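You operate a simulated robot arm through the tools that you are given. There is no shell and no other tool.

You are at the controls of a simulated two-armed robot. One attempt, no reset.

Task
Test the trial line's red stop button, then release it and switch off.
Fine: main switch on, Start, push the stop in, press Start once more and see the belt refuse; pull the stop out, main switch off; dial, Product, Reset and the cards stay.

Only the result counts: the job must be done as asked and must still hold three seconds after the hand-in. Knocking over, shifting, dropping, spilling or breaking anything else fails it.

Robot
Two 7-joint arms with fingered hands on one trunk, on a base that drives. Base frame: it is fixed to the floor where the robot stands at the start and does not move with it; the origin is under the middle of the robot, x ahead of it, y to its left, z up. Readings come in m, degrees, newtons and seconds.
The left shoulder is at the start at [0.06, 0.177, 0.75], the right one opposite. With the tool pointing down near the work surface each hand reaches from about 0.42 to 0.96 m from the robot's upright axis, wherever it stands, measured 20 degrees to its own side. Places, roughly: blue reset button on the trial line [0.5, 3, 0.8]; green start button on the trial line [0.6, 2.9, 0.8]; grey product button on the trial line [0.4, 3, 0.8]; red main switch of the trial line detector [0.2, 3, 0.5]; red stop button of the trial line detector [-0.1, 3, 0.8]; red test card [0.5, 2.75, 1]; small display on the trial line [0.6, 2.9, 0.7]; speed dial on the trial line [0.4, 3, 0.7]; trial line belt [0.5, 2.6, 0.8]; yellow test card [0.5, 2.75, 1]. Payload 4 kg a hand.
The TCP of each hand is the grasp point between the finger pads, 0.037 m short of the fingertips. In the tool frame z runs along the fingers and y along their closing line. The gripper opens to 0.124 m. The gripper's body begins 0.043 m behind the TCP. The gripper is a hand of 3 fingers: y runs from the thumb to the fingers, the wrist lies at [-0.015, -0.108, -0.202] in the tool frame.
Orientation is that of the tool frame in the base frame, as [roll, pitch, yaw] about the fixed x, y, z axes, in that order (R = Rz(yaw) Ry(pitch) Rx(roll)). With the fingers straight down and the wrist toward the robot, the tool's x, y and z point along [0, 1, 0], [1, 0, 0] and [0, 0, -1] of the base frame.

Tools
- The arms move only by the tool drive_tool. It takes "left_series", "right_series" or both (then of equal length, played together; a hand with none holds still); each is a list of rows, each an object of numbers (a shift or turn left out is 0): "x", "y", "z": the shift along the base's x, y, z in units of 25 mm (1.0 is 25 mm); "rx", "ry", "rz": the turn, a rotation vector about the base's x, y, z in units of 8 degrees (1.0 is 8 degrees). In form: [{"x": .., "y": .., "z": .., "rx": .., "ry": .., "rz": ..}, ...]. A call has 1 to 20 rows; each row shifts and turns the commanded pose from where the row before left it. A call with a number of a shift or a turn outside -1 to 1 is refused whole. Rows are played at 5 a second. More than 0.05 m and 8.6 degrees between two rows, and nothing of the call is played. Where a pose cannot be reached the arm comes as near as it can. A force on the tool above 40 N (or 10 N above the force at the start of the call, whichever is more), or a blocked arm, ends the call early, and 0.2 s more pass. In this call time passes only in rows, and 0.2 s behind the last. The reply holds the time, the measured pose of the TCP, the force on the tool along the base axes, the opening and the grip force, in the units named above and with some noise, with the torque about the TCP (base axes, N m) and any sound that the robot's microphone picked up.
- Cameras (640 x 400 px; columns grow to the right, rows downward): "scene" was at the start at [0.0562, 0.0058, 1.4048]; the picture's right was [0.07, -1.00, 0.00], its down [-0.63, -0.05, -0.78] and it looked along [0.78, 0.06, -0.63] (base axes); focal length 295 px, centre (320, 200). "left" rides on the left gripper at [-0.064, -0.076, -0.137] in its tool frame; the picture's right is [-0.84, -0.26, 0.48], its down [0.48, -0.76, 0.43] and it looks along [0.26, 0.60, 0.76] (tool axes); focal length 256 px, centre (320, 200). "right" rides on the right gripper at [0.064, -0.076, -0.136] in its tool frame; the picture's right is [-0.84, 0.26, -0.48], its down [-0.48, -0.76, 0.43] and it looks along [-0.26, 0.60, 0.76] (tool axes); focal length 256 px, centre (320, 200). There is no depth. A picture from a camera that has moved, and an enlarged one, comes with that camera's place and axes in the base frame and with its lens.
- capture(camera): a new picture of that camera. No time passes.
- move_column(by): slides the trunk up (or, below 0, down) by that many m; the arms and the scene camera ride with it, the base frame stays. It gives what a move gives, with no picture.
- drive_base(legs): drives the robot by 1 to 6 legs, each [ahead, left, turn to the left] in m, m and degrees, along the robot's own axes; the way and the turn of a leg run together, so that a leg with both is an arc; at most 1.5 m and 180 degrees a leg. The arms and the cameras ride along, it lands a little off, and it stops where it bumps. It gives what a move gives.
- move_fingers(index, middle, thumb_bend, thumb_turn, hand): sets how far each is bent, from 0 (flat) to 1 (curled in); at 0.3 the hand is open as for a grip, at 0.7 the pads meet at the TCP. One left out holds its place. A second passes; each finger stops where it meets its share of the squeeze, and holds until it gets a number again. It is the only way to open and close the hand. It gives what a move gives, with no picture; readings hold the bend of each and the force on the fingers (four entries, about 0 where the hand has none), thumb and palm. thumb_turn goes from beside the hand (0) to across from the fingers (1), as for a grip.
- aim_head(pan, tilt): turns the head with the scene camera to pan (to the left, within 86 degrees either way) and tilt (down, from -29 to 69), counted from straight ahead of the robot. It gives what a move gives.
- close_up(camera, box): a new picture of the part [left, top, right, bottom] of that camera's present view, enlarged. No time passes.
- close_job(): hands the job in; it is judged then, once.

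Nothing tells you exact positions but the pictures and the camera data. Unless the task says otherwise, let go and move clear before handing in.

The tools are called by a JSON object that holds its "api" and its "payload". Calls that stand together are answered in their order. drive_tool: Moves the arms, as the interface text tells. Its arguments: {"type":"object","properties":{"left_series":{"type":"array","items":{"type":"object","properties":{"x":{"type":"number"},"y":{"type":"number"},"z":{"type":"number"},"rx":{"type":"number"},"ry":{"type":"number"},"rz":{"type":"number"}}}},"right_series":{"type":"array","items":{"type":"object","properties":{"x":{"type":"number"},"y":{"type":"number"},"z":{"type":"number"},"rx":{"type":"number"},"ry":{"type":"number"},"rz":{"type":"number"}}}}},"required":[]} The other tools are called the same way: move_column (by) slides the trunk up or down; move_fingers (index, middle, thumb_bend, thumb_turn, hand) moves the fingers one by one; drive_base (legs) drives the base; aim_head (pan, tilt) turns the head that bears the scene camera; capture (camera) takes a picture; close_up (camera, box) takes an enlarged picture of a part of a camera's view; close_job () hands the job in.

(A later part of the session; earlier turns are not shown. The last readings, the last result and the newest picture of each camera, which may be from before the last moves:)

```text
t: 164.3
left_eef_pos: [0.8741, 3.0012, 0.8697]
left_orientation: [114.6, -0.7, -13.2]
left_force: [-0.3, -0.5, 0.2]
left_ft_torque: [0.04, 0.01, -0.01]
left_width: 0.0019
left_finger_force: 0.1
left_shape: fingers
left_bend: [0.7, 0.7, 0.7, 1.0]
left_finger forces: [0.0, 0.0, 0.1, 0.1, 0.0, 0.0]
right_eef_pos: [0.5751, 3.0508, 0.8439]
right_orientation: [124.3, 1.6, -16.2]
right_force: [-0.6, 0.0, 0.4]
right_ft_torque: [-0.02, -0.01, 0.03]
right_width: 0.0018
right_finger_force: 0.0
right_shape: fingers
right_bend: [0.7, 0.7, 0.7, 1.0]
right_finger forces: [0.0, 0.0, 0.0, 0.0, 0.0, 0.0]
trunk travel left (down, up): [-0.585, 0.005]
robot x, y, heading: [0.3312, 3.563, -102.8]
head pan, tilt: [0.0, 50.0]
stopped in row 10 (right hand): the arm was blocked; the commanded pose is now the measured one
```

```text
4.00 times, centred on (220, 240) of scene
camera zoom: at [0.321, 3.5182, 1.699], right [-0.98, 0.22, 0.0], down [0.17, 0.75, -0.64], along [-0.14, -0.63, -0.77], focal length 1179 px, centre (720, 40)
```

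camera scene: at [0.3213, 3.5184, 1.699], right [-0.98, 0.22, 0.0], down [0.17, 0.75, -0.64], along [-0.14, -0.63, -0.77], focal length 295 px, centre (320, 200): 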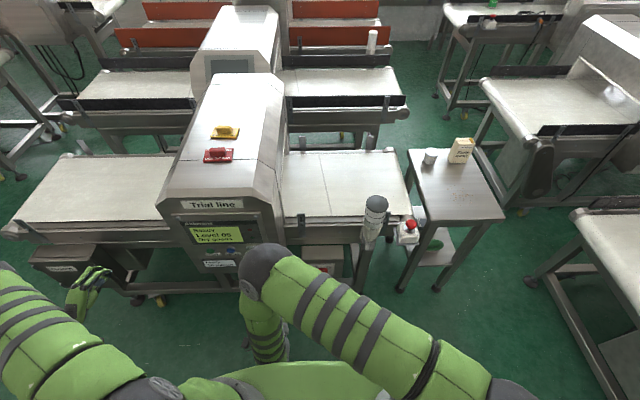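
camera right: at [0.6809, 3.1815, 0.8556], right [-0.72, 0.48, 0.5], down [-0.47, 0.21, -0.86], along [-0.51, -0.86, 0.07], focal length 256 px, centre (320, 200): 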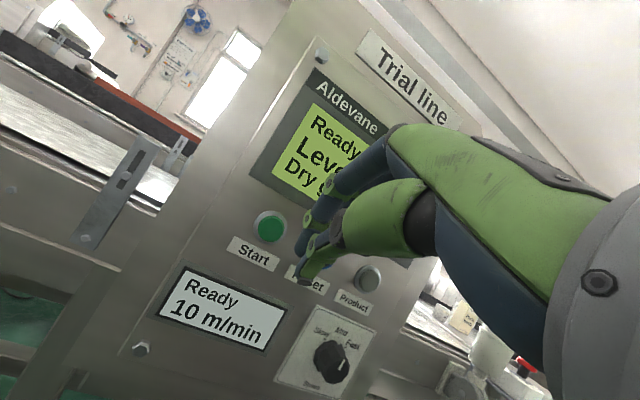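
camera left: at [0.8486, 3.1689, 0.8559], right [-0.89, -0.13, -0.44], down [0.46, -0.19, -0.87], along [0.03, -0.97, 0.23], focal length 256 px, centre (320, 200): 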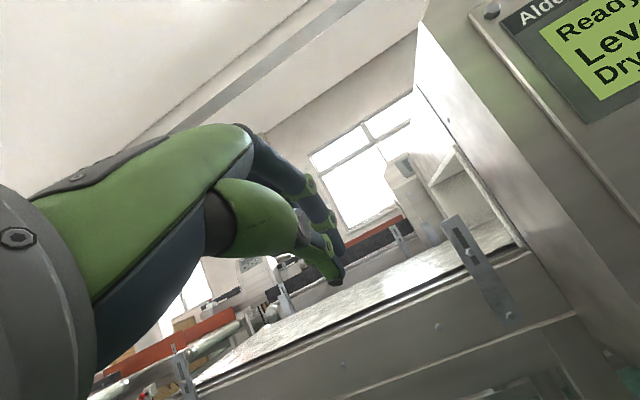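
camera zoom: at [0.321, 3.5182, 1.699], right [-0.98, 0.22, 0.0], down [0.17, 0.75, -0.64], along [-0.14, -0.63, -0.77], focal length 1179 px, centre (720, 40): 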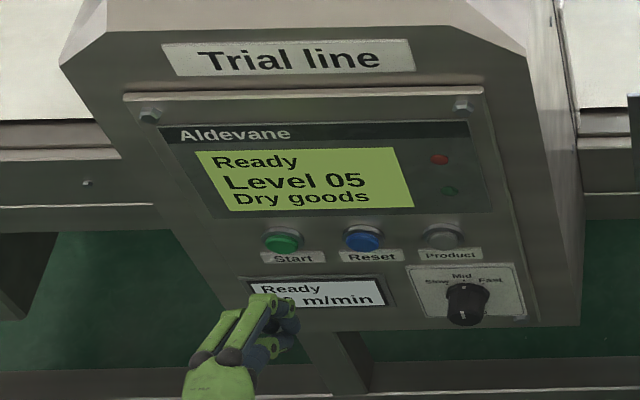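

The hand stopped at a joint limit about 6 cm before Start, close to lined up. I advance most of the way and check alignment.

{"api": "drive_tool", "payload": {"right_series": [{"x": 0.08, "y": -0.5}, {"x": 0.08, "y": -0.5}, {"x": 0.08, "y": -0.5}]}}

{"api": "close_up", "payload": {"camera": "right", "box": [200, 150, 440, 300]}}

{"api": "close_up", "payload": {"camera": "scene", "box": [150, 215, 278, 295]}}

```text
t: 165.1
left_eef_pos: [0.8751, 3.0009, 0.8694]
left_orientation: [114.6, -0.7, -13.2]
left_force: [-0.2, 0.1, 0.6]
left_ft_torque: [-0.01, 0.0, -0.02]
left_width: 0.0019
left_finger_force: 0.1
left_shape: fingers
left_bend: [0.7, 0.7, 0.7, 1.0]
left_finger forces: [0.0, 0.1, 0.0, 0.1, 0.1, 0.1]
right_eef_pos: [0.5817, 3.0131, 0.8437]
right_orientation: [124.1, 1.5, -16.2]
right_force: [-0.4, 0.3, 0.5]
right_ft_torque: [0.0, -0.01, -0.04]
right_width: 0.0017
right_finger_force: 0.1
right_shape: fingers
right_bend: [0.7, 0.7, 0.7, 1.0]
right_finger forces: [0.0, 0.0, 0.1, 0.1, 0.1, 0.0]
trunk travel left (down, up): [-0.585, 0.005]
robot x, y, heading: [0.3312, 3.5674, -102.8]
head pan, tilt: [0.0, 50.0]
```

```text
2.67 times, centred on (320, 225) of right
camera zoom: at [0.687, 3.1449, 0.8555], right [-0.72, 0.47, 0.51], down [-0.47, 0.21, -0.86], along [-0.51, -0.86, 0.07], focal length 683 px, centre (320, 133)
```

zoom: 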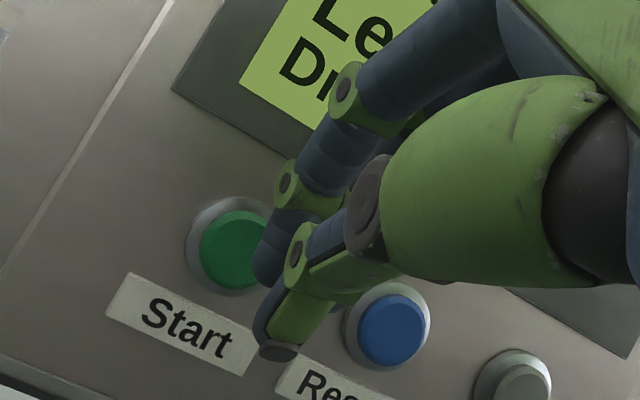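

```text
5.00 times, centred on (214, 255) of scene
camera zoom: at [0.3211, 3.5182, 1.699], right [-0.98, 0.22, 0.0], down [0.17, 0.75, -0.64], along [-0.14, -0.63, -0.77], focal length 1474 px, centre (850, -75)
```

zoom: 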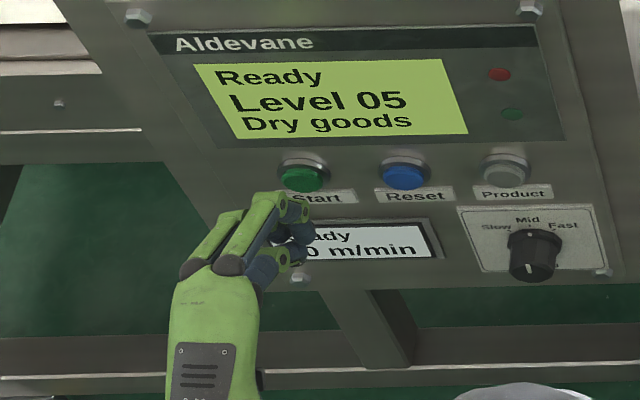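

The finger on the right is lined up with the green button. I advance in 5 mm steps to press it.

{"api": "drive_tool", "payload": {"right_series": [{"x": -0.045, "y": -0.195}, {"x": -0.045, "y": -0.195}, {"x": -0.045, "y": -0.195}, {"x": -0.045, "y": -0.195}]}}

{"api": "close_up", "payload": {"camera": "right", "box": [200, 150, 440, 300]}}

{"api": "close_up", "payload": {"camera": "scene", "box": [150, 215, 278, 295]}}

```text
t: 166.1
left_eef_pos: [0.8745, 3.0006, 0.8698]
left_orientation: [114.6, -0.8, -13.1]
left_force: [-0.5, 0.5, -0.7]
left_ft_torque: [0.01, 0.02, -0.01]
left_width: 0.0022
left_finger_force: 0.1
left_shape: fingers
left_bend: [0.7, 0.7, 0.7, 1.0]
left_finger forces: [0.0, 0.1, 0.0, 0.1, 0.0, 0.0]
right_eef_pos: [0.577, 2.9932, 0.8441]
right_orientation: [124.2, 1.5, -16.1]
right_force: [-0.1, -0.8, -0.3]
right_ft_torque: [0.01, -0.01, -0.02]
right_width: 0.0021
right_finger_force: 0.0
right_shape: fingers
right_bend: [0.7, 0.7, 0.7, 1.0]
right_finger forces: [0.0, 0.0, 0.1, 0.0, 0.1, 0.0]
trunk travel left (down, up): [-0.585, 0.005]
robot x, y, heading: [0.3284, 3.5677, -102.9]
head pan, tilt: [0.0, 50.0]
```

```text
2.67 times, centred on (320, 225) of right
camera zoom: at [0.6823, 3.125, 0.8556], right [-0.72, 0.47, 0.51], down [-0.47, 0.21, -0.86], along [-0.51, -0.86, 0.07], focal length 683 px, centre (320, 133)
```

zoom: 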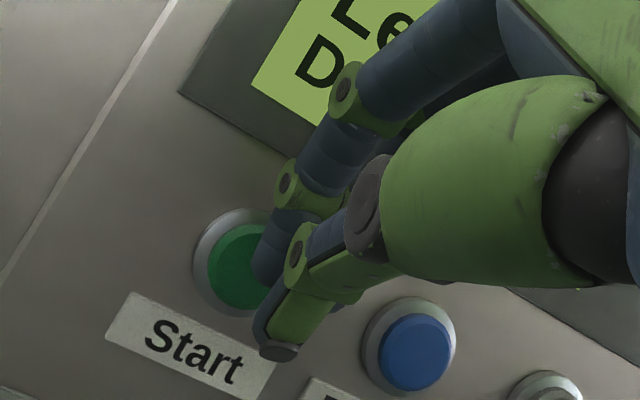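

```text
5.00 times, centred on (214, 255) of scene
camera zoom: at [0.321, 3.5182, 1.699], right [-0.98, 0.22, 0.0], down [0.17, 0.75, -0.64], along [-0.14, -0.63, -0.77], focal length 1474 px, centre (850, -75)
```

zoom: 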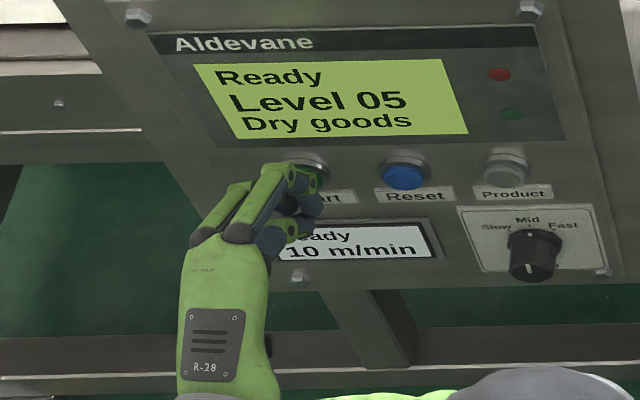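

Just short of contact, well centred. I press on.

{"api": "drive_tool", "payload": {"right_series": [{"x": -0.045, "y": -0.195}, {"x": -0.045, "y": -0.195}, {"x": -0.045, "y": -0.195}]}}

{"api": "close_up", "payload": {"camera": "scene", "box": [150, 215, 278, 295]}}

```text
t: 166.9
left_eef_pos: [0.8747, 3.0016, 0.8684]
left_orientation: [114.6, -0.8, -13.1]
left_force: [0.5, 0.1, -0.3]
left_ft_torque: [-0.01, 0.01, 0.0]
left_width: 0.0019
left_finger_force: 0.1
left_shape: fingers
left_bend: [0.7, 0.7, 0.7, 1.0]
left_finger forces: [0.0, 0.0, 0.0, 0.0, 0.0, 0.0]
right_eef_pos: [0.5741, 2.9794, 0.8421]
right_orientation: [124.2, 1.5, -16.1]
right_force: [0.6, 0.1, -0.1]
right_ft_torque: [0.02, -0.01, 0.0]
right_width: 0.0013
right_finger_force: 0.6
right_shape: fingers
right_bend: [0.7, 0.7, 0.7, 1.0]
right_finger forces: [1.0, 0.0, 0.1, 0.0, 0.0, 0.0]
trunk travel left (down, up): [-0.585, 0.005]
robot x, y, heading: [0.3319, 3.5664, -102.9]
head pan, tilt: [0.0, 50.0]
```

```text
5.00 times, centred on (214, 255) of scene
camera zoom: at [0.3211, 3.5184, 1.699], right [-0.98, 0.22, 0.0], down [0.17, 0.75, -0.64], along [-0.14, -0.63, -0.77], focal length 1474 px, centre (850, -75)
```

zoom: 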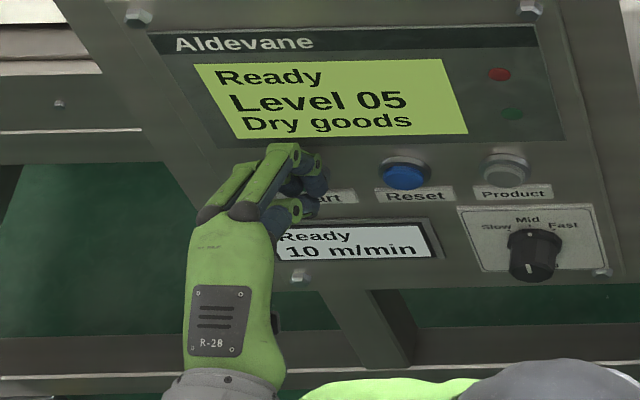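

Light touch (1 N on the index finger). A few more millimetres.

{"api": "drive_tool", "payload": {"right_series": [{"x": -0.045, "y": -0.195}, {"x": -0.045, "y": -0.195}]}}

{"api": "close_up", "payload": {"camera": "scene", "box": [150, 215, 278, 295]}}

{"api": "close_up", "payload": {"camera": "right", "box": [200, 150, 440, 300]}}

```text
t: 167.5
left_eef_pos: [0.8741, 3.0032, 0.8692]
left_orientation: [114.6, -0.7, -13.1]
left_force: [0.2, 0.4, 0.3]
left_ft_torque: [-0.03, 0.03, -0.05]
left_width: 0.0019
left_finger_force: 0.0
left_shape: fingers
left_bend: [0.7, 0.7, 0.7, 1.0]
left_finger forces: [0.1, 0.0, 0.0, 0.0, 0.1, 0.0]
right_eef_pos: [0.573, 2.971, 0.8446]
right_orientation: [123.9, 1.5, -16.0]
right_force: [3.7, 18.1, 7.8]
right_ft_torque: [-0.18, 0.07, -0.06]
right_width: 0.0
right_finger_force: 11.1
right_shape: fingers
right_bend: [0.71, 0.71, 0.7, 1.0]
right_finger forces: [12.4, 9.9, 0.0, 0.1, 0.0, 0.1]
trunk travel left (down, up): [-0.585, 0.005]
robot x, y, heading: [0.3304, 3.5634, -102.9]
head pan, tilt: [0.0, 50.0]
heard: click
```

```text
5.00 times, centred on (214, 255) of scene
camera zoom: at [0.3212, 3.5211, 1.6993], right [-0.98, 0.22, 0.0], down [0.17, 0.75, -0.64], along [-0.14, -0.63, -0.77], focal length 1474 px, centre (850, -75)
```

zoom: 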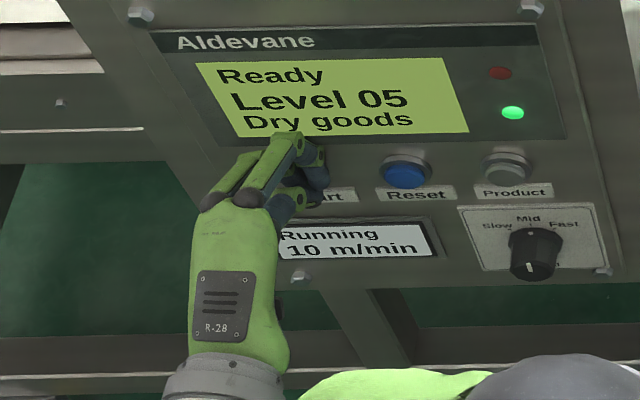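

```text
2.67 times, centred on (320, 225) of right
camera zoom: at [0.6779, 3.1034, 0.8558], right [-0.72, 0.47, 0.5], down [-0.47, 0.2, -0.86], along [-0.51, -0.86, 0.08], focal length 683 px, centre (320, 133)
```

zoom: 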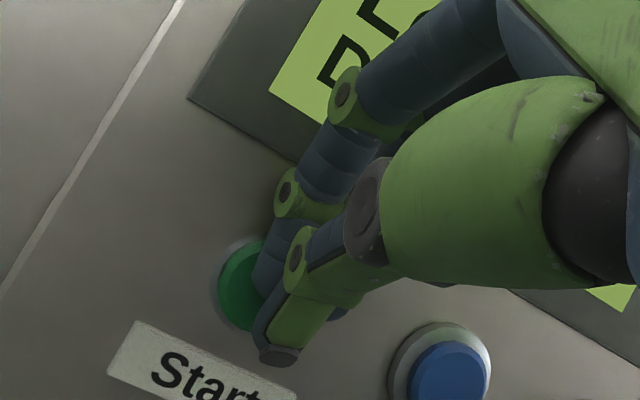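

"Running 10 m/min", a click and the green lamp: the belt has started. I retreat the right hand straight back and return west along the known path.

{"api": "drive_tool", "payload": {"right_series": [{"x": 0.15, "y": 0.6}, {"x": 0.2, "y": 0.9}, {"x": 0.2, "y": 0.9}, {"x": 0.1, "y": 0.9}, {"x": -0.5, "y": 0.9}, {"x": -0.95, "y": 0.2}, {"x": -0.95, "y": 0.1}, {"x": -0.95}, {"x": -0.95}, {"x": -0.95}, {"x": -0.95}, {"x": -0.95}, {"x": -0.95}]}}

{"api": "capture", "payload": {"camera": "scene"}}

{"api": "close_up", "payload": {"camera": "scene", "box": [150, 180, 310, 280]}}

```text
t: 170.3
left_eef_pos: [0.8738, 3.0006, 0.8704]
left_orientation: [114.5, -0.8, -13.0]
left_force: [0.2, -0.2, -0.1]
left_ft_torque: [0.0, 0.0, 0.01]
left_width: 0.0019
left_finger_force: 0.0
left_shape: fingers
left_bend: [0.7, 0.7, 0.7, 1.0]
left_finger forces: [0.0, 0.1, 0.0, 0.0, 0.0, 0.1]
right_eef_pos: [0.3853, 3.082, 0.844]
right_orientation: [124.2, 1.6, -16.2]
right_force: [0.1, -0.4, -1.3]
right_ft_torque: [0.02, 0.0, 0.02]
right_width: 0.0019
right_finger_force: 0.2
right_shape: fingers
right_bend: [0.7, 0.7, 0.7, 1.0]
right_finger forces: [0.0, 0.1, 0.1, 0.0, 0.0, 0.0]
trunk travel left (down, up): [-0.585, 0.005]
robot x, y, heading: [0.3301, 3.5693, -102.8]
head pan, tilt: [0.0, 50.0]
```

```text
taken
camera scene: at [0.3209, 3.5183, 1.699], right [-0.98, 0.22, 0.0], down [0.17, 0.75, -0.64], along [-0.14, -0.63, -0.77], focal length 295 px, centre (320, 200)
```

scene: 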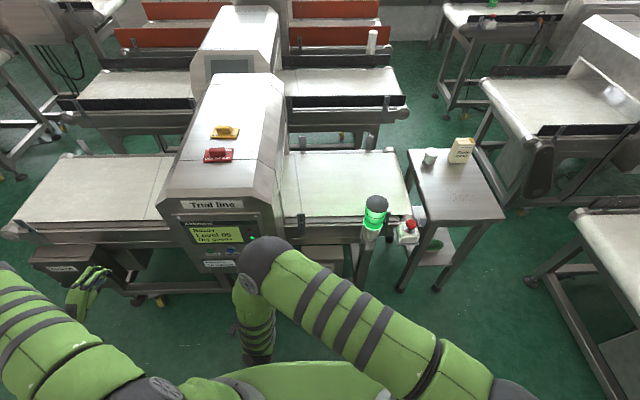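

```text
4.00 times, centred on (230, 230) of scene
camera zoom: at [0.3209, 3.5183, 1.699], right [-0.98, 0.22, 0.0], down [0.17, 0.75, -0.64], along [-0.14, -0.63, -0.77], focal length 1179 px, centre (680, 80)
```

zoom: 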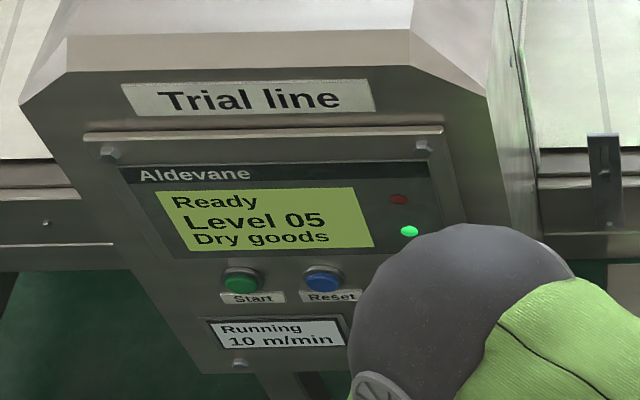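

The green tower light is on and the belt runs. I now bring the right hand west and rotate it back to fingers-down.

{"api": "drive_tool", "payload": {"right_series": [{"x": -0.97, "y": 0.2, "z": -0.3}, {"x": -0.97, "y": 0.2, "z": -0.3}, {"x": -0.97, "y": 0.2, "z": -0.3}, {"x": -0.97, "y": 0.2, "z": -0.3}, {"x": -0.97, "y": 0.2, "z": -0.3}, {"x": -0.97, "y": 0.2, "z": -0.3}, {"x": -0.97, "y": 0.2, "z": -0.3}]}}

{"api": "drive_tool", "payload": {"right_series": [{"y": 0.25, "x": -0.4, "z": 0.3, "rx": 0.975, "ry": -0.22}, {"y": 0.25, "x": -0.4, "z": 0.3, "rx": 0.975, "ry": -0.22}, {"y": 0.25, "x": -0.4, "z": 0.3, "rx": 0.975, "ry": -0.22}, {"y": 0.25, "x": -0.4, "z": 0.3, "rx": 0.975, "ry": -0.22}, {"y": 0.25, "x": -0.4, "z": 0.3, "rx": 0.975, "ry": -0.22}, {"y": 0.25, "x": -0.4, "z": 0.3, "rx": 0.975, "ry": -0.22}, {"y": 0.25, "x": -0.4, "z": 0.3, "rx": 0.975, "ry": -0.22}]}}

{"api": "capture", "payload": {"camera": "right"}}

{"api": "capture", "payload": {"camera": "scene"}}

```text
t: 171.9
left_eef_pos: [0.8741, 3.0017, 0.8684]
left_orientation: [114.6, -0.7, -13.1]
left_force: [0.2, 0.3, 0.2]
left_ft_torque: [0.0, -0.03, -0.01]
left_width: 0.0018
left_finger_force: 0.1
left_shape: fingers
left_bend: [0.7, 0.7, 0.7, 1.0]
left_finger forces: [0.1, 0.0, 0.0, 0.1, 0.0, 0.1]
right_eef_pos: [0.2161, 3.1157, 0.7907]
right_orientation: [124.2, 1.4, -16.0]
right_force: [-0.1, 0.3, -0.2]
right_ft_torque: [0.04, 0.01, 0.02]
right_width: 0.0021
right_finger_force: 0.1
right_shape: fingers
right_bend: [0.7, 0.7, 0.7, 1.0]
right_finger forces: [0.0, 0.0, 0.1, 0.0, 0.0, 0.0]
trunk travel left (down, up): [-0.585, 0.005]
robot x, y, heading: [0.3315, 3.5674, -102.6]
head pan, tilt: [0.0, 50.0]
```

```text
t: 173.5
left_eef_pos: [0.8743, 3.0018, 0.8685]
left_orientation: [114.6, -0.8, -13.1]
left_force: [0.1, -0.1, 0.4]
left_ft_torque: [0.01, 0.0, 0.02]
left_width: 0.0016
left_finger_force: 0.0
left_shape: fingers
left_bend: [0.7, 0.7, 0.7, 1.0]
left_finger forces: [0.1, 0.1, 0.0, 0.1, 0.0, 0.0]
right_eef_pos: [0.1463, 3.16, 0.8426]
right_orientation: [-179.8, 3.7, -13.4]
right_force: [0.5, 0.1, 0.4]
right_ft_torque: [0.01, 0.01, 0.01]
right_width: 0.0017
right_finger_force: 0.0
right_shape: fingers
right_bend: [0.7, 0.7, 0.7, 1.0]
right_finger forces: [0.0, 0.1, 0.0, 0.0, 0.0, 0.0]
trunk travel left (down, up): [-0.585, 0.005]
robot x, y, heading: [0.3291, 3.5649, -102.9]
head pan, tilt: [0.0, 50.0]
```

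```text
taken
camera right: at [0.2344, 3.2171, 0.9755], right [-0.84, -0.07, 0.53], down [-0.32, 0.86, -0.4], along [-0.43, -0.51, -0.75], focal length 256 px, centre (320, 200)
```

right: 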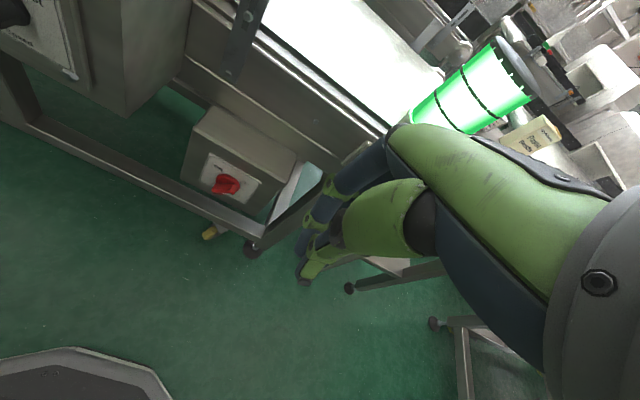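

```text
taken
camera scene: at [0.3205, 3.5185, 1.699], right [-0.98, 0.22, 0.0], down [0.17, 0.75, -0.64], along [-0.14, -0.63, -0.77], focal length 295 px, centre (320, 200)
```

scene: 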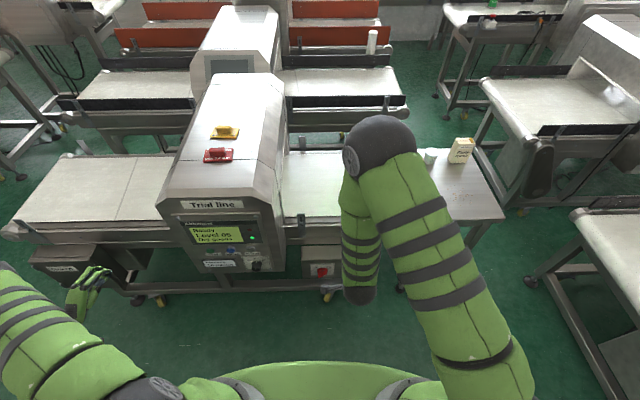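

Hand is pointing down, clear of the tower. I raise it and move west to stand off beside the stop, then look.

{"api": "drive_tool", "payload": {"right_series": [{"x": -0.9, "y": 0.1, "z": 1}, {"x": -0.9, "y": 0.1, "z": 1}, {"x": -0.9, "y": 0.1, "z": 1}, {"x": -0.9, "y": 0.1, "z": 1}, {"x": -0.98, "y": 0.1}, {"x": -0.98, "y": 0.1}, {"x": -0.98, "y": 0.1}, {"x": -0.98, "y": 0.1}, {"x": -0.98, "y": 0.1}, {"x": -0.98}, {"x": -0.98}]}}

{"api": "capture", "payload": {"camera": "right"}}

{"api": "capture", "payload": {"camera": "scene"}}

```text
t: 175.9
left_eef_pos: [0.8733, 3.0007, 0.8686]
left_orientation: [114.6, -0.7, -13.2]
left_force: [0.4, 0.0, -0.6]
left_ft_torque: [-0.01, -0.04, 0.0]
left_width: 0.0016
left_finger_force: 0.1
left_shape: fingers
left_bend: [0.7, 0.7, 0.7, 1.0]
left_finger forces: [0.0, 0.0, 0.0, 0.0, 0.0, 0.0]
right_eef_pos: [-0.1176, 3.1829, 0.9429]
right_orientation: [-179.7, 3.7, -13.4]
right_force: [-0.5, -0.8, -1.1]
right_ft_torque: [0.0, -0.01, -0.04]
right_width: 0.002
right_finger_force: 0.0
right_shape: fingers
right_bend: [0.7, 0.7, 0.7, 1.0]
right_finger forces: [0.0, 0.0, 0.0, 0.0, 0.0, 0.0]
trunk travel left (down, up): [-0.585, 0.005]
robot x, y, heading: [0.3308, 3.5657, -102.9]
head pan, tilt: [0.0, 50.0]
```

```text
taken
camera right: at [-0.0281, 3.2389, 1.0765], right [-0.84, -0.07, 0.53], down [-0.32, 0.86, -0.4], along [-0.43, -0.51, -0.74], focal length 256 px, centre (320, 200)
```

right: 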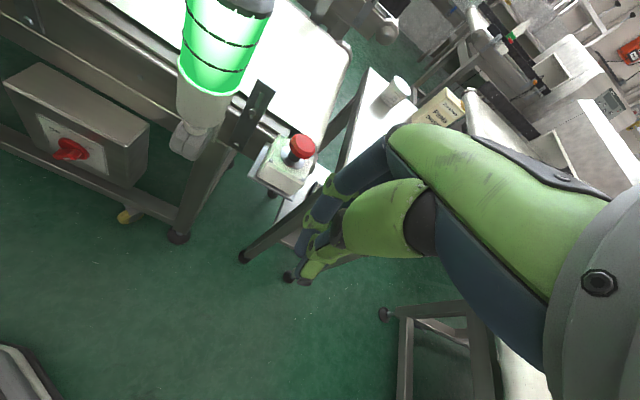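

```text
taken
camera scene: at [0.3203, 3.5186, 1.699], right [-0.98, 0.22, 0.0], down [0.17, 0.75, -0.64], along [-0.14, -0.63, -0.77], focal length 295 px, centre (320, 200)
```

scene: 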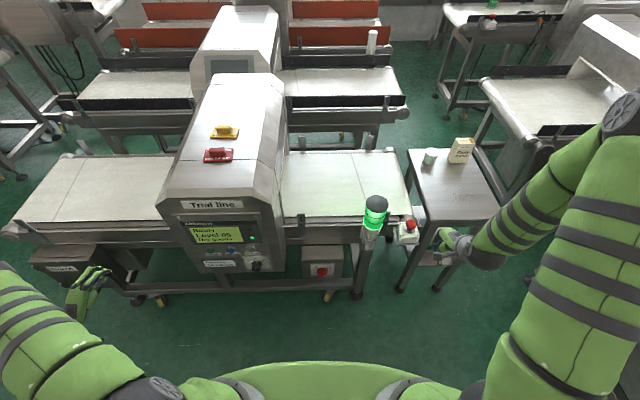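

I refine the stop's position with zoomed views from both cameras.

{"api": "close_up", "payload": {"camera": "right", "box": [240, 110, 368, 190]}}

{"api": "close_up", "payload": {"camera": "scene", "box": [346, 190, 474, 270]}}

```text
5.00 times, centred on (304, 150) of right
camera zoom: at [-0.0281, 3.2389, 1.0765], right [-0.84, -0.07, 0.53], down [-0.32, 0.86, -0.4], along [-0.43, -0.51, -0.74], focal length 1280 px, centre (400, 450)
```

zoom: 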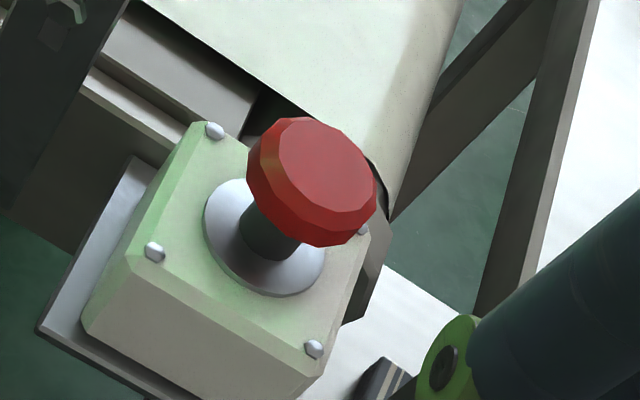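

```text
5.00 times, centred on (410, 230) of scene
camera zoom: at [0.3203, 3.5186, 1.699], right [-0.98, 0.22, 0.0], down [0.17, 0.75, -0.64], along [-0.14, -0.63, -0.77], focal length 1474 px, centre (-130, 50)
```

zoom: 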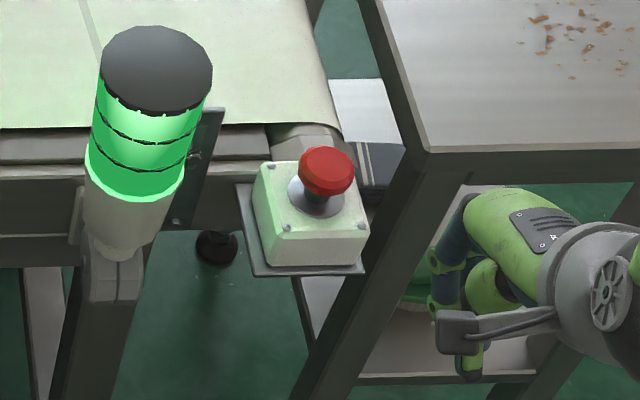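

The stop head centre is ≈ (-0.143, 2.983, 0.816). I move over it at a safe height.

{"api": "drive_tool", "payload": {"right_series": [{"x": -0.17, "y": -0.98}, {"x": -0.17, "y": -0.98}, {"x": -0.17, "y": -0.98}, {"x": -0.17, "y": -0.98}, {"x": -0.17, "y": -0.98}, {"x": -0.17, "y": -0.98}, {"x": -0.17, "y": -0.98}, {"x": -0.17, "y": -0.98}]}}

{"api": "close_up", "payload": {"camera": "right", "box": [200, 150, 440, 300]}}

{"api": "close_up", "payload": {"camera": "scene", "box": [346, 170, 506, 270]}}

```text
t: 177.7
left_eef_pos: [0.8739, 3.0006, 0.8692]
left_orientation: [114.7, -0.8, -13.1]
left_force: [0.0, 0.0, 0.4]
left_ft_torque: [-0.03, 0.01, -0.01]
left_width: 0.0021
left_finger_force: 0.1
left_shape: fingers
left_bend: [0.7, 0.7, 0.7, 1.0]
left_finger forces: [0.0, 0.1, 0.0, 0.0, 0.0, 0.1]
right_eef_pos: [-0.1498, 2.9854, 0.9431]
right_orientation: [-179.8, 3.7, -13.4]
right_force: [-0.3, 0.1, 0.6]
right_ft_torque: [0.0, -0.01, -0.02]
right_width: 0.002
right_finger_force: 0.0
right_shape: fingers
right_bend: [0.7, 0.7, 0.7, 1.0]
right_finger forces: [0.1, 0.0, 0.0, 0.0, 0.0, 0.0]
trunk travel left (down, up): [-0.585, 0.005]
robot x, y, heading: [0.3288, 3.5617, -102.9]
head pan, tilt: [0.0, 50.0]
```

```text
2.67 times, centred on (320, 225) of right
camera zoom: at [-0.0616, 3.0415, 1.0761], right [-0.84, -0.07, 0.53], down [-0.32, 0.86, -0.4], along [-0.43, -0.51, -0.74], focal length 683 px, centre (320, 133)
```

zoom: 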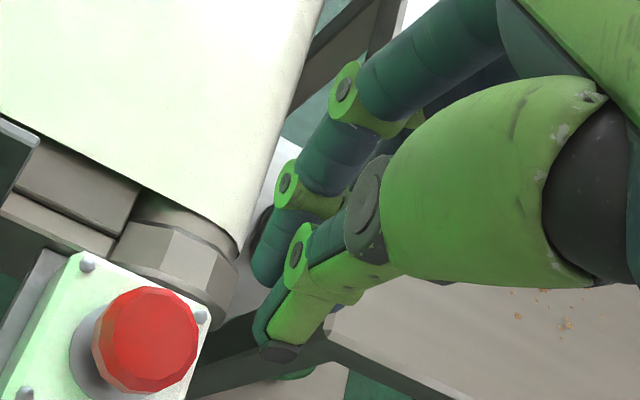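

```text
4.00 times, centred on (426, 220) of scene
camera zoom: at [0.3209, 3.5178, 1.699], right [-0.98, 0.22, 0.0], down [0.17, 0.75, -0.64], along [-0.14, -0.63, -0.77], focal length 1179 px, centre (-104, 120)
```

zoom: 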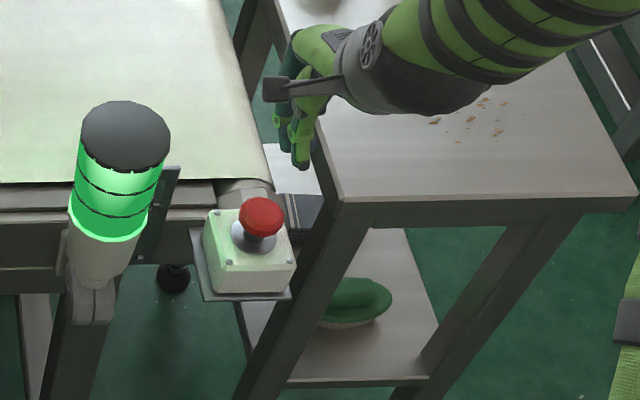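

The pinched tips are right above the mushroom. I lower toward it and press in small steps.

{"api": "drive_tool", "payload": {"right_series": [{"x": 0.2, "y": 0.1, "z": -0.9}, {"z": -0.9}, {"z": -0.9}]}}

{"api": "close_up", "payload": {"camera": "right", "box": [200, 150, 440, 300]}}

{"api": "close_up", "payload": {"camera": "scene", "box": [346, 170, 506, 270]}}

```text
t: 178.5
left_eef_pos: [0.8747, 3.0011, 0.8686]
left_orientation: [114.7, -0.8, -13.0]
left_force: [-0.8, -0.4, 0.5]
left_ft_torque: [-0.03, 0.01, 0.0]
left_width: 0.002
left_finger_force: 0.1
left_shape: fingers
left_bend: [0.7, 0.7, 0.7, 1.0]
left_finger forces: [0.0, 0.1, 0.1, 0.0, 0.0, 0.0]
right_eef_pos: [-0.1437, 2.9897, 0.8746]
right_orientation: [-179.9, 3.7, -13.4]
right_force: [0.8, 1.0, 0.2]
right_ft_torque: [-0.03, -0.02, -0.01]
right_width: 0.0018
right_finger_force: 0.1
right_shape: fingers
right_bend: [0.7, 0.7, 0.7, 1.0]
right_finger forces: [0.0, 0.0, 0.0, 0.1, 0.0, 0.0]
trunk travel left (down, up): [-0.585, 0.005]
robot x, y, heading: [0.3333, 3.5658, -102.7]
head pan, tilt: [0.0, 50.0]
```

```text
2.67 times, centred on (320, 225) of right
camera zoom: at [-0.0552, 3.0464, 1.0072], right [-0.84, -0.06, 0.53], down [-0.32, 0.86, -0.4], along [-0.43, -0.51, -0.74], focal length 683 px, centre (320, 133)
```

zoom: 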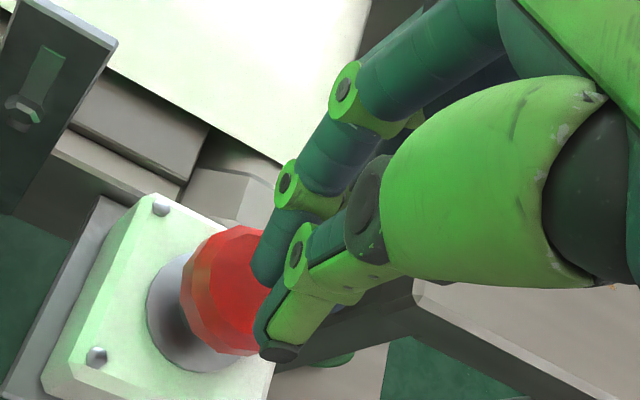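

```text
4.00 times, centred on (426, 220) of scene
camera zoom: at [0.3207, 3.5179, 1.699], right [-0.98, 0.22, 0.0], down [0.17, 0.75, -0.64], along [-0.14, -0.63, -0.77], focal length 1179 px, centre (-104, 120)
```

zoom: 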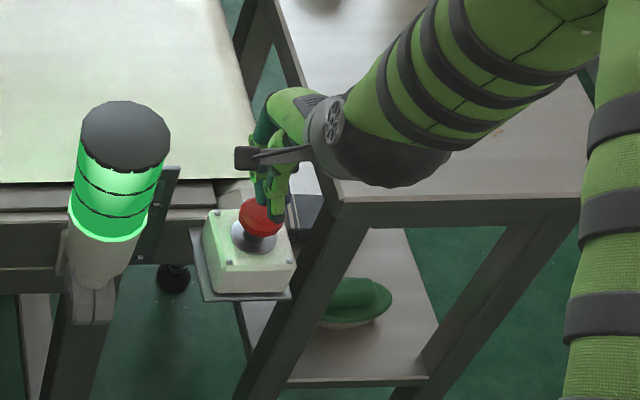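

The tips are a few millimetres off centre; I shift slightly and press down.

{"api": "drive_tool", "payload": {"right_series": [{"x": 0.3, "y": -0.25, "z": 0.1}, {"z": -0.25}, {"z": -0.25}, {"z": -0.25}]}}

{"api": "close_up", "payload": {"camera": "right", "box": [200, 150, 440, 300]}}

{"api": "capture", "payload": {"camera": "scene"}}

```text
t: 179.5
left_eef_pos: [0.8733, 3.0021, 0.8696]
left_orientation: [114.6, -0.7, -13.1]
left_force: [0.6, -0.4, -0.2]
left_ft_torque: [0.03, 0.02, -0.04]
left_width: 0.0019
left_finger_force: 0.0
left_shape: fingers
left_bend: [0.7, 0.7, 0.7, 1.0]
left_finger forces: [0.1, 0.2, 0.0, 0.0, 0.1, 0.1]
right_eef_pos: [-0.1363, 2.9821, 0.8597]
right_orientation: [-179.9, 3.8, -13.4]
right_force: [-0.3, -0.1, 2.9]
right_ft_torque: [0.04, 0.0, 0.03]
right_width: 0.0018
right_finger_force: 1.5
right_shape: fingers
right_bend: [0.7, 0.7, 0.7, 1.0]
right_finger forces: [1.1, 0.0, 0.0, 0.1, 2.1, 0.0]
trunk travel left (down, up): [-0.585, 0.005]
robot x, y, heading: [0.3282, 3.5637, -102.9]
head pan, tilt: [0.0, 50.0]
```

```text
2.67 times, centred on (320, 225) of right
camera zoom: at [-0.0481, 3.0393, 0.992], right [-0.84, -0.06, 0.54], down [-0.32, 0.86, -0.4], along [-0.43, -0.51, -0.74], focal length 683 px, centre (320, 133)
```

zoom: 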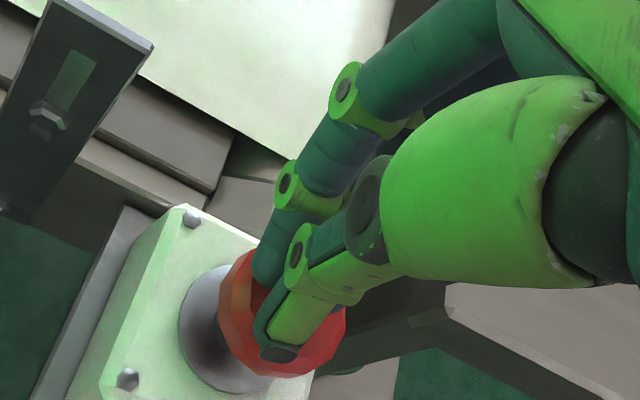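

```text
taken
camera scene: at [0.3211, 3.5186, 1.6991], right [-0.98, 0.22, 0.0], down [0.17, 0.75, -0.64], along [-0.14, -0.63, -0.77], focal length 295 px, centre (320, 200)
```

scene: 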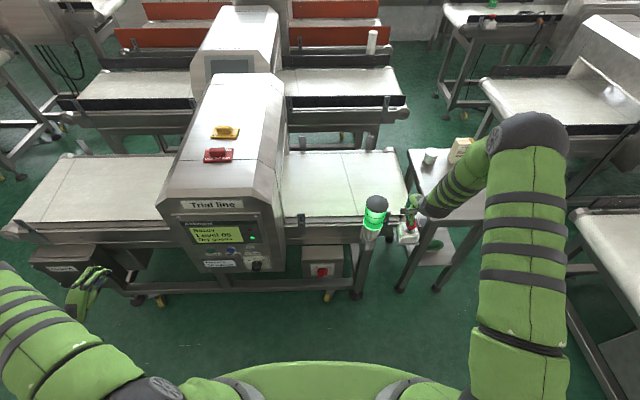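

Fingers and thumb rest on the mushroom's top (3 N), well centred. I press further.

{"api": "drive_tool", "payload": {"right_series": [{"z": -0.2}, {"z": -0.2}, {"z": -0.2}]}}

{"api": "capture", "payload": {"camera": "scene"}}

```text
t: 180.3
left_eef_pos: [0.8759, 3.0026, 0.8696]
left_orientation: [114.5, -0.7, -13.1]
left_force: [0.2, 0.4, 0.4]
left_ft_torque: [0.0, 0.02, 0.01]
left_width: 0.0015
left_finger_force: 0.1
left_shape: fingers
left_bend: [0.7, 0.7, 0.7, 1.0]
left_finger forces: [0.1, 0.0, 0.0, 0.1, 0.0, 0.0]
right_eef_pos: [-0.1363, 2.9812, 0.8493]
right_orientation: [179.6, 3.6, -13.4]
right_force: [3.3, 0.3, 41.0]
right_ft_torque: [0.28, -0.21, -0.06]
right_width: 0.0013
right_finger_force: 20.9
right_shape: fingers
right_bend: [0.71, 0.7, 0.7, 1.0]
right_finger forces: [12.2, 0.6, 0.0, 0.0, 28.8, 0.0]
trunk travel left (down, up): [-0.585, 0.005]
robot x, y, heading: [0.3302, 3.566, -102.8]
head pan, tilt: [0.0, 50.0]
```

```text
taken
camera scene: at [0.3236, 3.5213, 1.6998], right [-0.98, 0.22, 0.0], down [0.17, 0.75, -0.64], along [-0.14, -0.63, -0.76], focal length 295 px, centre (320, 200)
```

scene: 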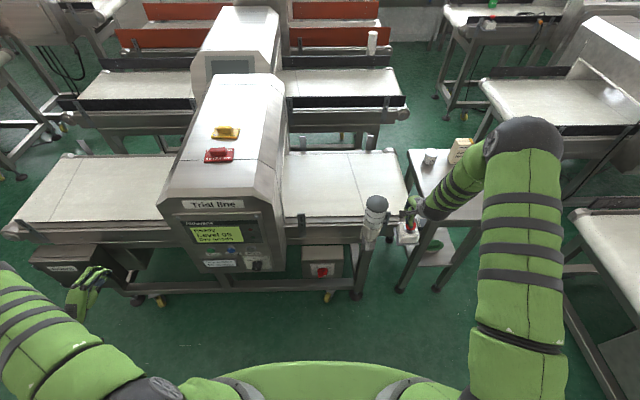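

The green tower light went out at 41 N: the stop is in. I lift off and read the display.

{"api": "drive_tool", "payload": {"right_series": [{"z": 0.5}, {"z": 1}, {"z": 1}, {"z": 1}]}}

{"api": "close_up", "payload": {"camera": "scene", "box": [150, 190, 310, 290]}}

{"api": "close_up", "payload": {"camera": "right", "box": [150, 150, 390, 300]}}

{"api": "close_up", "payload": {"camera": "scene", "box": [346, 170, 506, 270]}}

```text
t: 181.3
left_eef_pos: [0.8745, 3.0021, 0.8692]
left_orientation: [114.6, -0.8, -13.0]
left_force: [0.7, 0.7, -0.6]
left_ft_torque: [0.04, 0.0, 0.02]
left_width: 0.0016
left_finger_force: 0.0
left_shape: fingers
left_bend: [0.7, 0.7, 0.7, 1.0]
left_finger forces: [0.1, 0.0, 0.0, 0.0, 0.0, 0.1]
right_eef_pos: [-0.1359, 2.9828, 0.9325]
right_orientation: [-179.7, 3.8, -13.3]
right_force: [-0.5, 0.8, 0.4]
right_ft_torque: [-0.01, 0.0, 0.0]
right_width: 0.0016
right_finger_force: 0.1
right_shape: fingers
right_bend: [0.7, 0.7, 0.7, 1.0]
right_finger forces: [0.1, 0.0, 0.0, 0.0, 0.0, 0.0]
trunk travel left (down, up): [-0.585, 0.005]
robot x, y, heading: [0.3325, 3.5639, -102.6]
head pan, tilt: [0.0, 50.0]
```

```text
4.00 times, centred on (230, 240) of scene
camera zoom: at [0.3213, 3.5187, 1.6989], right [-0.98, 0.22, 0.0], down [0.17, 0.75, -0.64], along [-0.14, -0.63, -0.77], focal length 1179 px, centre (680, 40)
```

zoom: 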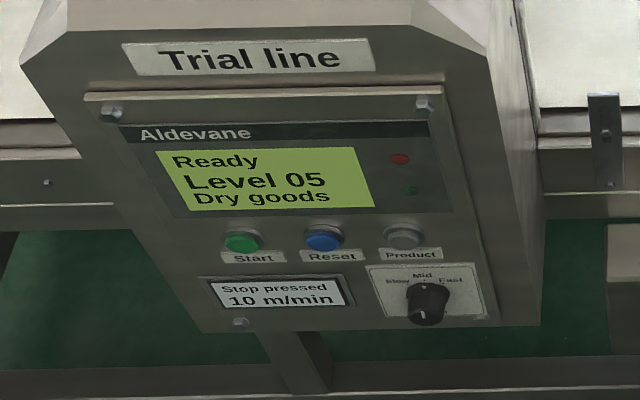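

```text
2.67 times, centred on (270, 225) of right
camera zoom: at [-0.048, 3.0393, 1.0641], right [-0.84, -0.07, 0.53], down [-0.32, 0.86, -0.4], along [-0.43, -0.51, -0.75], focal length 683 px, centre (453, 133)
```

zoom: 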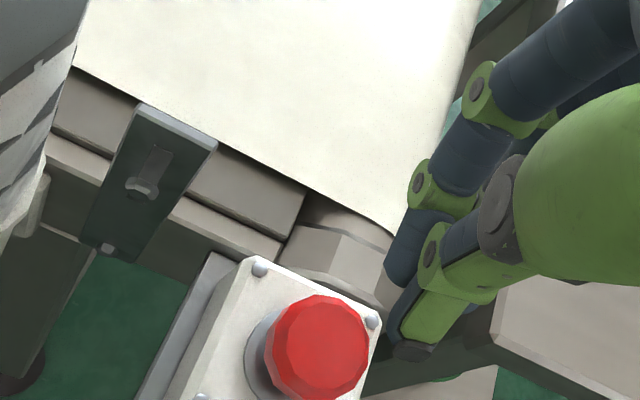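

```text
4.00 times, centred on (426, 220) of scene
camera zoom: at [0.3213, 3.5187, 1.6989], right [-0.98, 0.22, 0.0], down [0.17, 0.75, -0.64], along [-0.14, -0.63, -0.77], focal length 1179 px, centre (-104, 120)
```

zoom: 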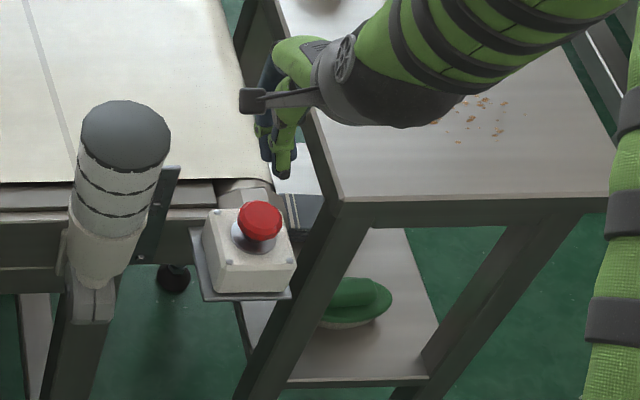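

The small display says "Stop pressed". I retrace the path to bring the right hand back to Start.

{"api": "drive_tool", "payload": {"right_series": [{"x": 0.1, "y": 0.98}, {"x": 0.1, "y": 0.98}, {"x": 0.1, "y": 0.98}, {"x": 0.1, "y": 0.98}, {"x": 0.1, "y": 0.98}, {"x": 0.1, "y": 0.98}, {"x": 0.07, "y": 0.98}, {"x": 0.07, "y": 0.98}, {"x": 0.98}, {"x": 0.98}, {"x": 0.98, "y": -0.1}, {"x": 0.98, "y": -0.1}, {"x": 0.98, "y": -0.1}, {"x": 0.98, "y": -0.1}, {"x": 0.98, "y": -0.1}, {"x": 0.9, "y": -0.1, "z": -0.9}, {"x": 0.9, "y": -0.1, "z": -0.9}, {"x": 0.9, "y": -0.1, "z": -0.9}, {"x": 0.9, "y": -0.1, "z": -0.9}]}}

{"api": "drive_tool", "payload": {"right_series": [{"y": -0.25, "x": 0.4, "z": -0.3, "rx": -0.975, "ry": 0.22}, {"y": -0.25, "x": 0.4, "z": -0.3, "rx": -0.975, "ry": 0.22}, {"y": -0.25, "x": 0.4, "z": -0.3, "rx": -0.975, "ry": 0.22}, {"y": -0.25, "x": 0.4, "z": -0.3, "rx": -0.975, "ry": 0.22}, {"y": -0.25, "x": 0.4, "z": -0.3, "rx": -0.975, "ry": 0.22}, {"y": -0.25, "x": 0.4, "z": -0.3, "rx": -0.975, "ry": 0.22}, {"y": -0.25, "x": 0.4, "z": -0.3, "rx": -0.975, "ry": 0.22}]}}

{"api": "capture", "payload": {"camera": "right"}}

```text
t: 185.3
left_eef_pos: [0.8742, 3.0008, 0.8693]
left_orientation: [114.7, -0.7, -13.1]
left_force: [0.1, 0.3, 0.0]
left_ft_torque: [0.0, 0.01, 0.0]
left_width: 0.0019
left_finger_force: 0.1
left_shape: fingers
left_bend: [0.7, 0.7, 0.7, 1.0]
left_finger forces: [0.1, 0.0, 0.0, 0.0, 0.0, 0.1]
right_eef_pos: [0.1438, 3.1567, 0.8414]
right_orientation: [-179.9, 3.7, -13.3]
right_force: [-0.6, -0.6, -0.2]
right_ft_torque: [0.03, 0.02, 0.01]
right_width: 0.0016
right_finger_force: 0.1
right_shape: fingers
right_bend: [0.7, 0.7, 0.7, 1.0]
right_finger forces: [0.0, 0.1, 0.1, 0.0, 0.0, 0.0]
trunk travel left (down, up): [-0.585, 0.005]
robot x, y, heading: [0.3295, 3.5658, -102.7]
head pan, tilt: [0.0, 50.0]
```

```text
t: 186.9
left_eef_pos: [0.8745, 3.002, 0.8698]
left_orientation: [114.5, -0.8, -12.9]
left_force: [0.3, 0.1, 0.4]
left_ft_torque: [-0.02, 0.0, -0.01]
left_width: 0.0019
left_finger_force: 0.0
left_shape: fingers
left_bend: [0.7, 0.7, 0.7, 1.0]
left_finger forces: [0.0, 0.0, 0.0, 0.0, 0.0, 0.0]
right_eef_pos: [0.2129, 3.1138, 0.7913]
right_orientation: [124.1, 1.5, -16.2]
right_force: [0.2, 0.3, -0.5]
right_ft_torque: [0.01, 0.01, 0.01]
right_width: 0.0018
right_finger_force: 0.0
right_shape: fingers
right_bend: [0.7, 0.7, 0.7, 1.0]
right_finger forces: [0.0, 0.0, 0.0, 0.0, 0.0, 0.0]
trunk travel left (down, up): [-0.585, 0.005]
robot x, y, heading: [0.3356, 3.563, -102.9]
head pan, tilt: [0.0, 50.0]
```

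```text
taken
camera right: at [0.3187, 3.2445, 0.8021], right [-0.72, 0.48, 0.5], down [-0.47, 0.2, -0.86], along [-0.51, -0.86, 0.08], focal length 256 px, centre (320, 200)
```

right: 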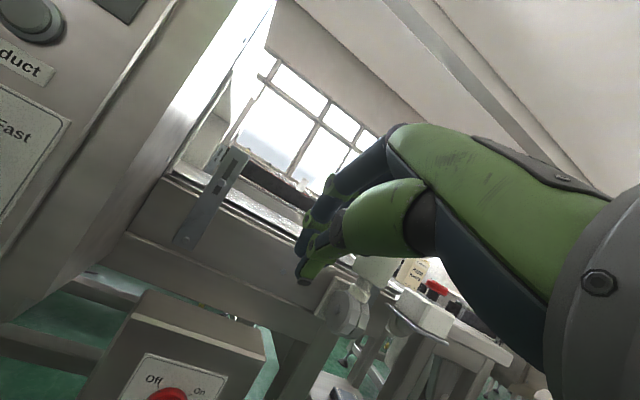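

Same pose as before. I go on to the pre-press point before Start.

{"api": "drive_tool", "payload": {"right_series": [{"x": 0.97, "y": -0.17, "z": 0.3}, {"x": 0.97, "y": -0.17, "z": 0.3}, {"x": 0.97, "y": -0.17, "z": 0.3}, {"x": 0.97, "y": -0.17, "z": 0.3}, {"x": 0.97, "y": -0.17, "z": 0.3}, {"x": 0.97, "y": -0.17, "z": 0.3}, {"x": 0.97, "y": -0.17, "z": 0.3}, {"x": 0.97, "y": -0.15}, {"x": 0.97, "y": -0.15}, {"x": 0.97, "y": -0.15}, {"x": 0.97, "y": -0.15}, {"x": 0.97, "y": -0.15}, {"x": 0.97, "y": -0.15}, {"x": 0.97, "y": -0.15}, {"x": 0.9, "y": -0.15}]}}

{"api": "close_up", "payload": {"camera": "scene", "box": [150, 215, 278, 295]}}

```text
t: 190.1
left_eef_pos: [0.8754, 2.9999, 0.8692]
left_orientation: [114.7, -0.8, -13.0]
left_force: [0.1, 0.8, 0.5]
left_ft_torque: [0.02, -0.03, -0.01]
left_width: 0.002
left_finger_force: 0.0
left_shape: fingers
left_bend: [0.7, 0.7, 0.7, 1.0]
left_finger forces: [0.0, 0.0, 0.0, 0.0, 0.0, 0.0]
right_eef_pos: [0.5742, 3.0518, 0.843]
right_orientation: [124.2, 1.5, -16.3]
right_force: [0.0, 0.4, -0.5]
right_ft_torque: [0.0, -0.02, -0.05]
right_width: 0.002
right_finger_force: 0.1
right_shape: fingers
right_bend: [0.7, 0.7, 0.7, 1.0]
right_finger forces: [0.0, 0.0, 0.1, 0.0, 0.0, 0.0]
trunk travel left (down, up): [-0.585, 0.005]
robot x, y, heading: [0.3295, 3.5655, -102.6]
head pan, tilt: [0.0, 50.0]
```

```text
5.00 times, centred on (214, 255) of scene
camera zoom: at [0.3212, 3.5182, 1.699], right [-0.98, 0.22, 0.0], down [0.17, 0.75, -0.64], along [-0.14, -0.63, -0.77], focal length 1474 px, centre (850, -75)
```

zoom: 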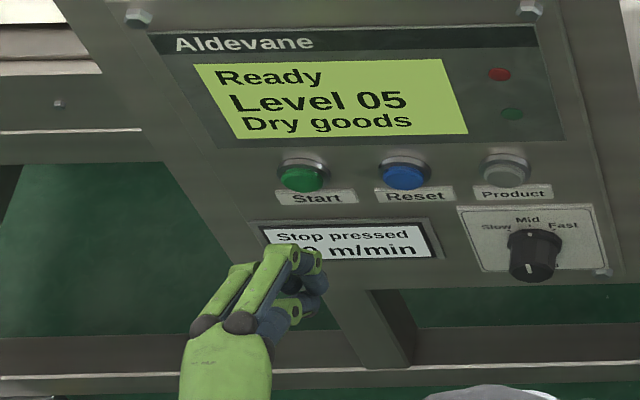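

Lined up as before ("Stop pressed" still shown). I repeat the same press motion.

{"api": "drive_tool", "payload": {"right_series": [{"x": 0.1, "y": -0.5}, {"x": 0.1, "y": -0.5}, {"x": 0.08, "y": -0.5}, {"x": -0.045, "y": -0.195}, {"x": -0.045, "y": -0.195}, {"x": -0.045, "y": -0.195}, {"x": -0.045, "y": -0.195}, {"x": -0.045, "y": -0.195}, {"x": -0.045, "y": -0.195}, {"x": -0.045, "y": -0.195}, {"x": -0.045, "y": -0.195}]}}

{"api": "close_up", "payload": {"camera": "scene", "box": [150, 215, 278, 295]}}

```text
t: 192.5
left_eef_pos: [0.8744, 3.0008, 0.8696]
left_orientation: [114.6, -0.7, -13.2]
left_force: [0.5, -0.4, -0.6]
left_ft_torque: [0.01, -0.01, 0.01]
left_width: 0.002
left_finger_force: 0.0
left_shape: fingers
left_bend: [0.7, 0.7, 0.7, 1.0]
left_finger forces: [0.0, 0.1, 0.1, 0.0, 0.0, 0.0]
right_eef_pos: [0.5735, 2.9775, 0.8424]
right_orientation: [124.2, 1.5, -15.9]
right_force: [0.4, 2.3, 1.5]
right_ft_torque: [-0.01, 0.01, -0.01]
right_width: 0.001
right_finger_force: 1.0
right_shape: fingers
right_bend: [0.7, 0.7, 0.7, 1.0]
right_finger forces: [2.0, 0.2, 0.1, 0.0, 0.0, 0.1]
trunk travel left (down, up): [-0.585, 0.005]
robot x, y, heading: [0.3282, 3.5617, -102.8]
head pan, tilt: [0.0, 50.0]
heard: click
```

```text
5.00 times, centred on (214, 255) of scene
camera zoom: at [0.3211, 3.5186, 1.699], right [-0.98, 0.22, 0.0], down [0.17, 0.75, -0.64], along [-0.14, -0.63, -0.77], focal length 1474 px, centre (850, -75)
```

zoom: 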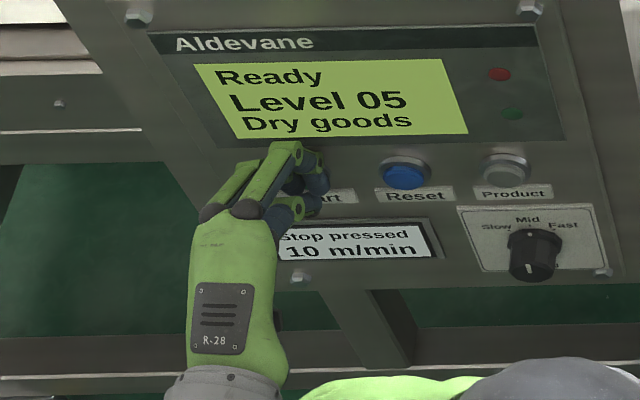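

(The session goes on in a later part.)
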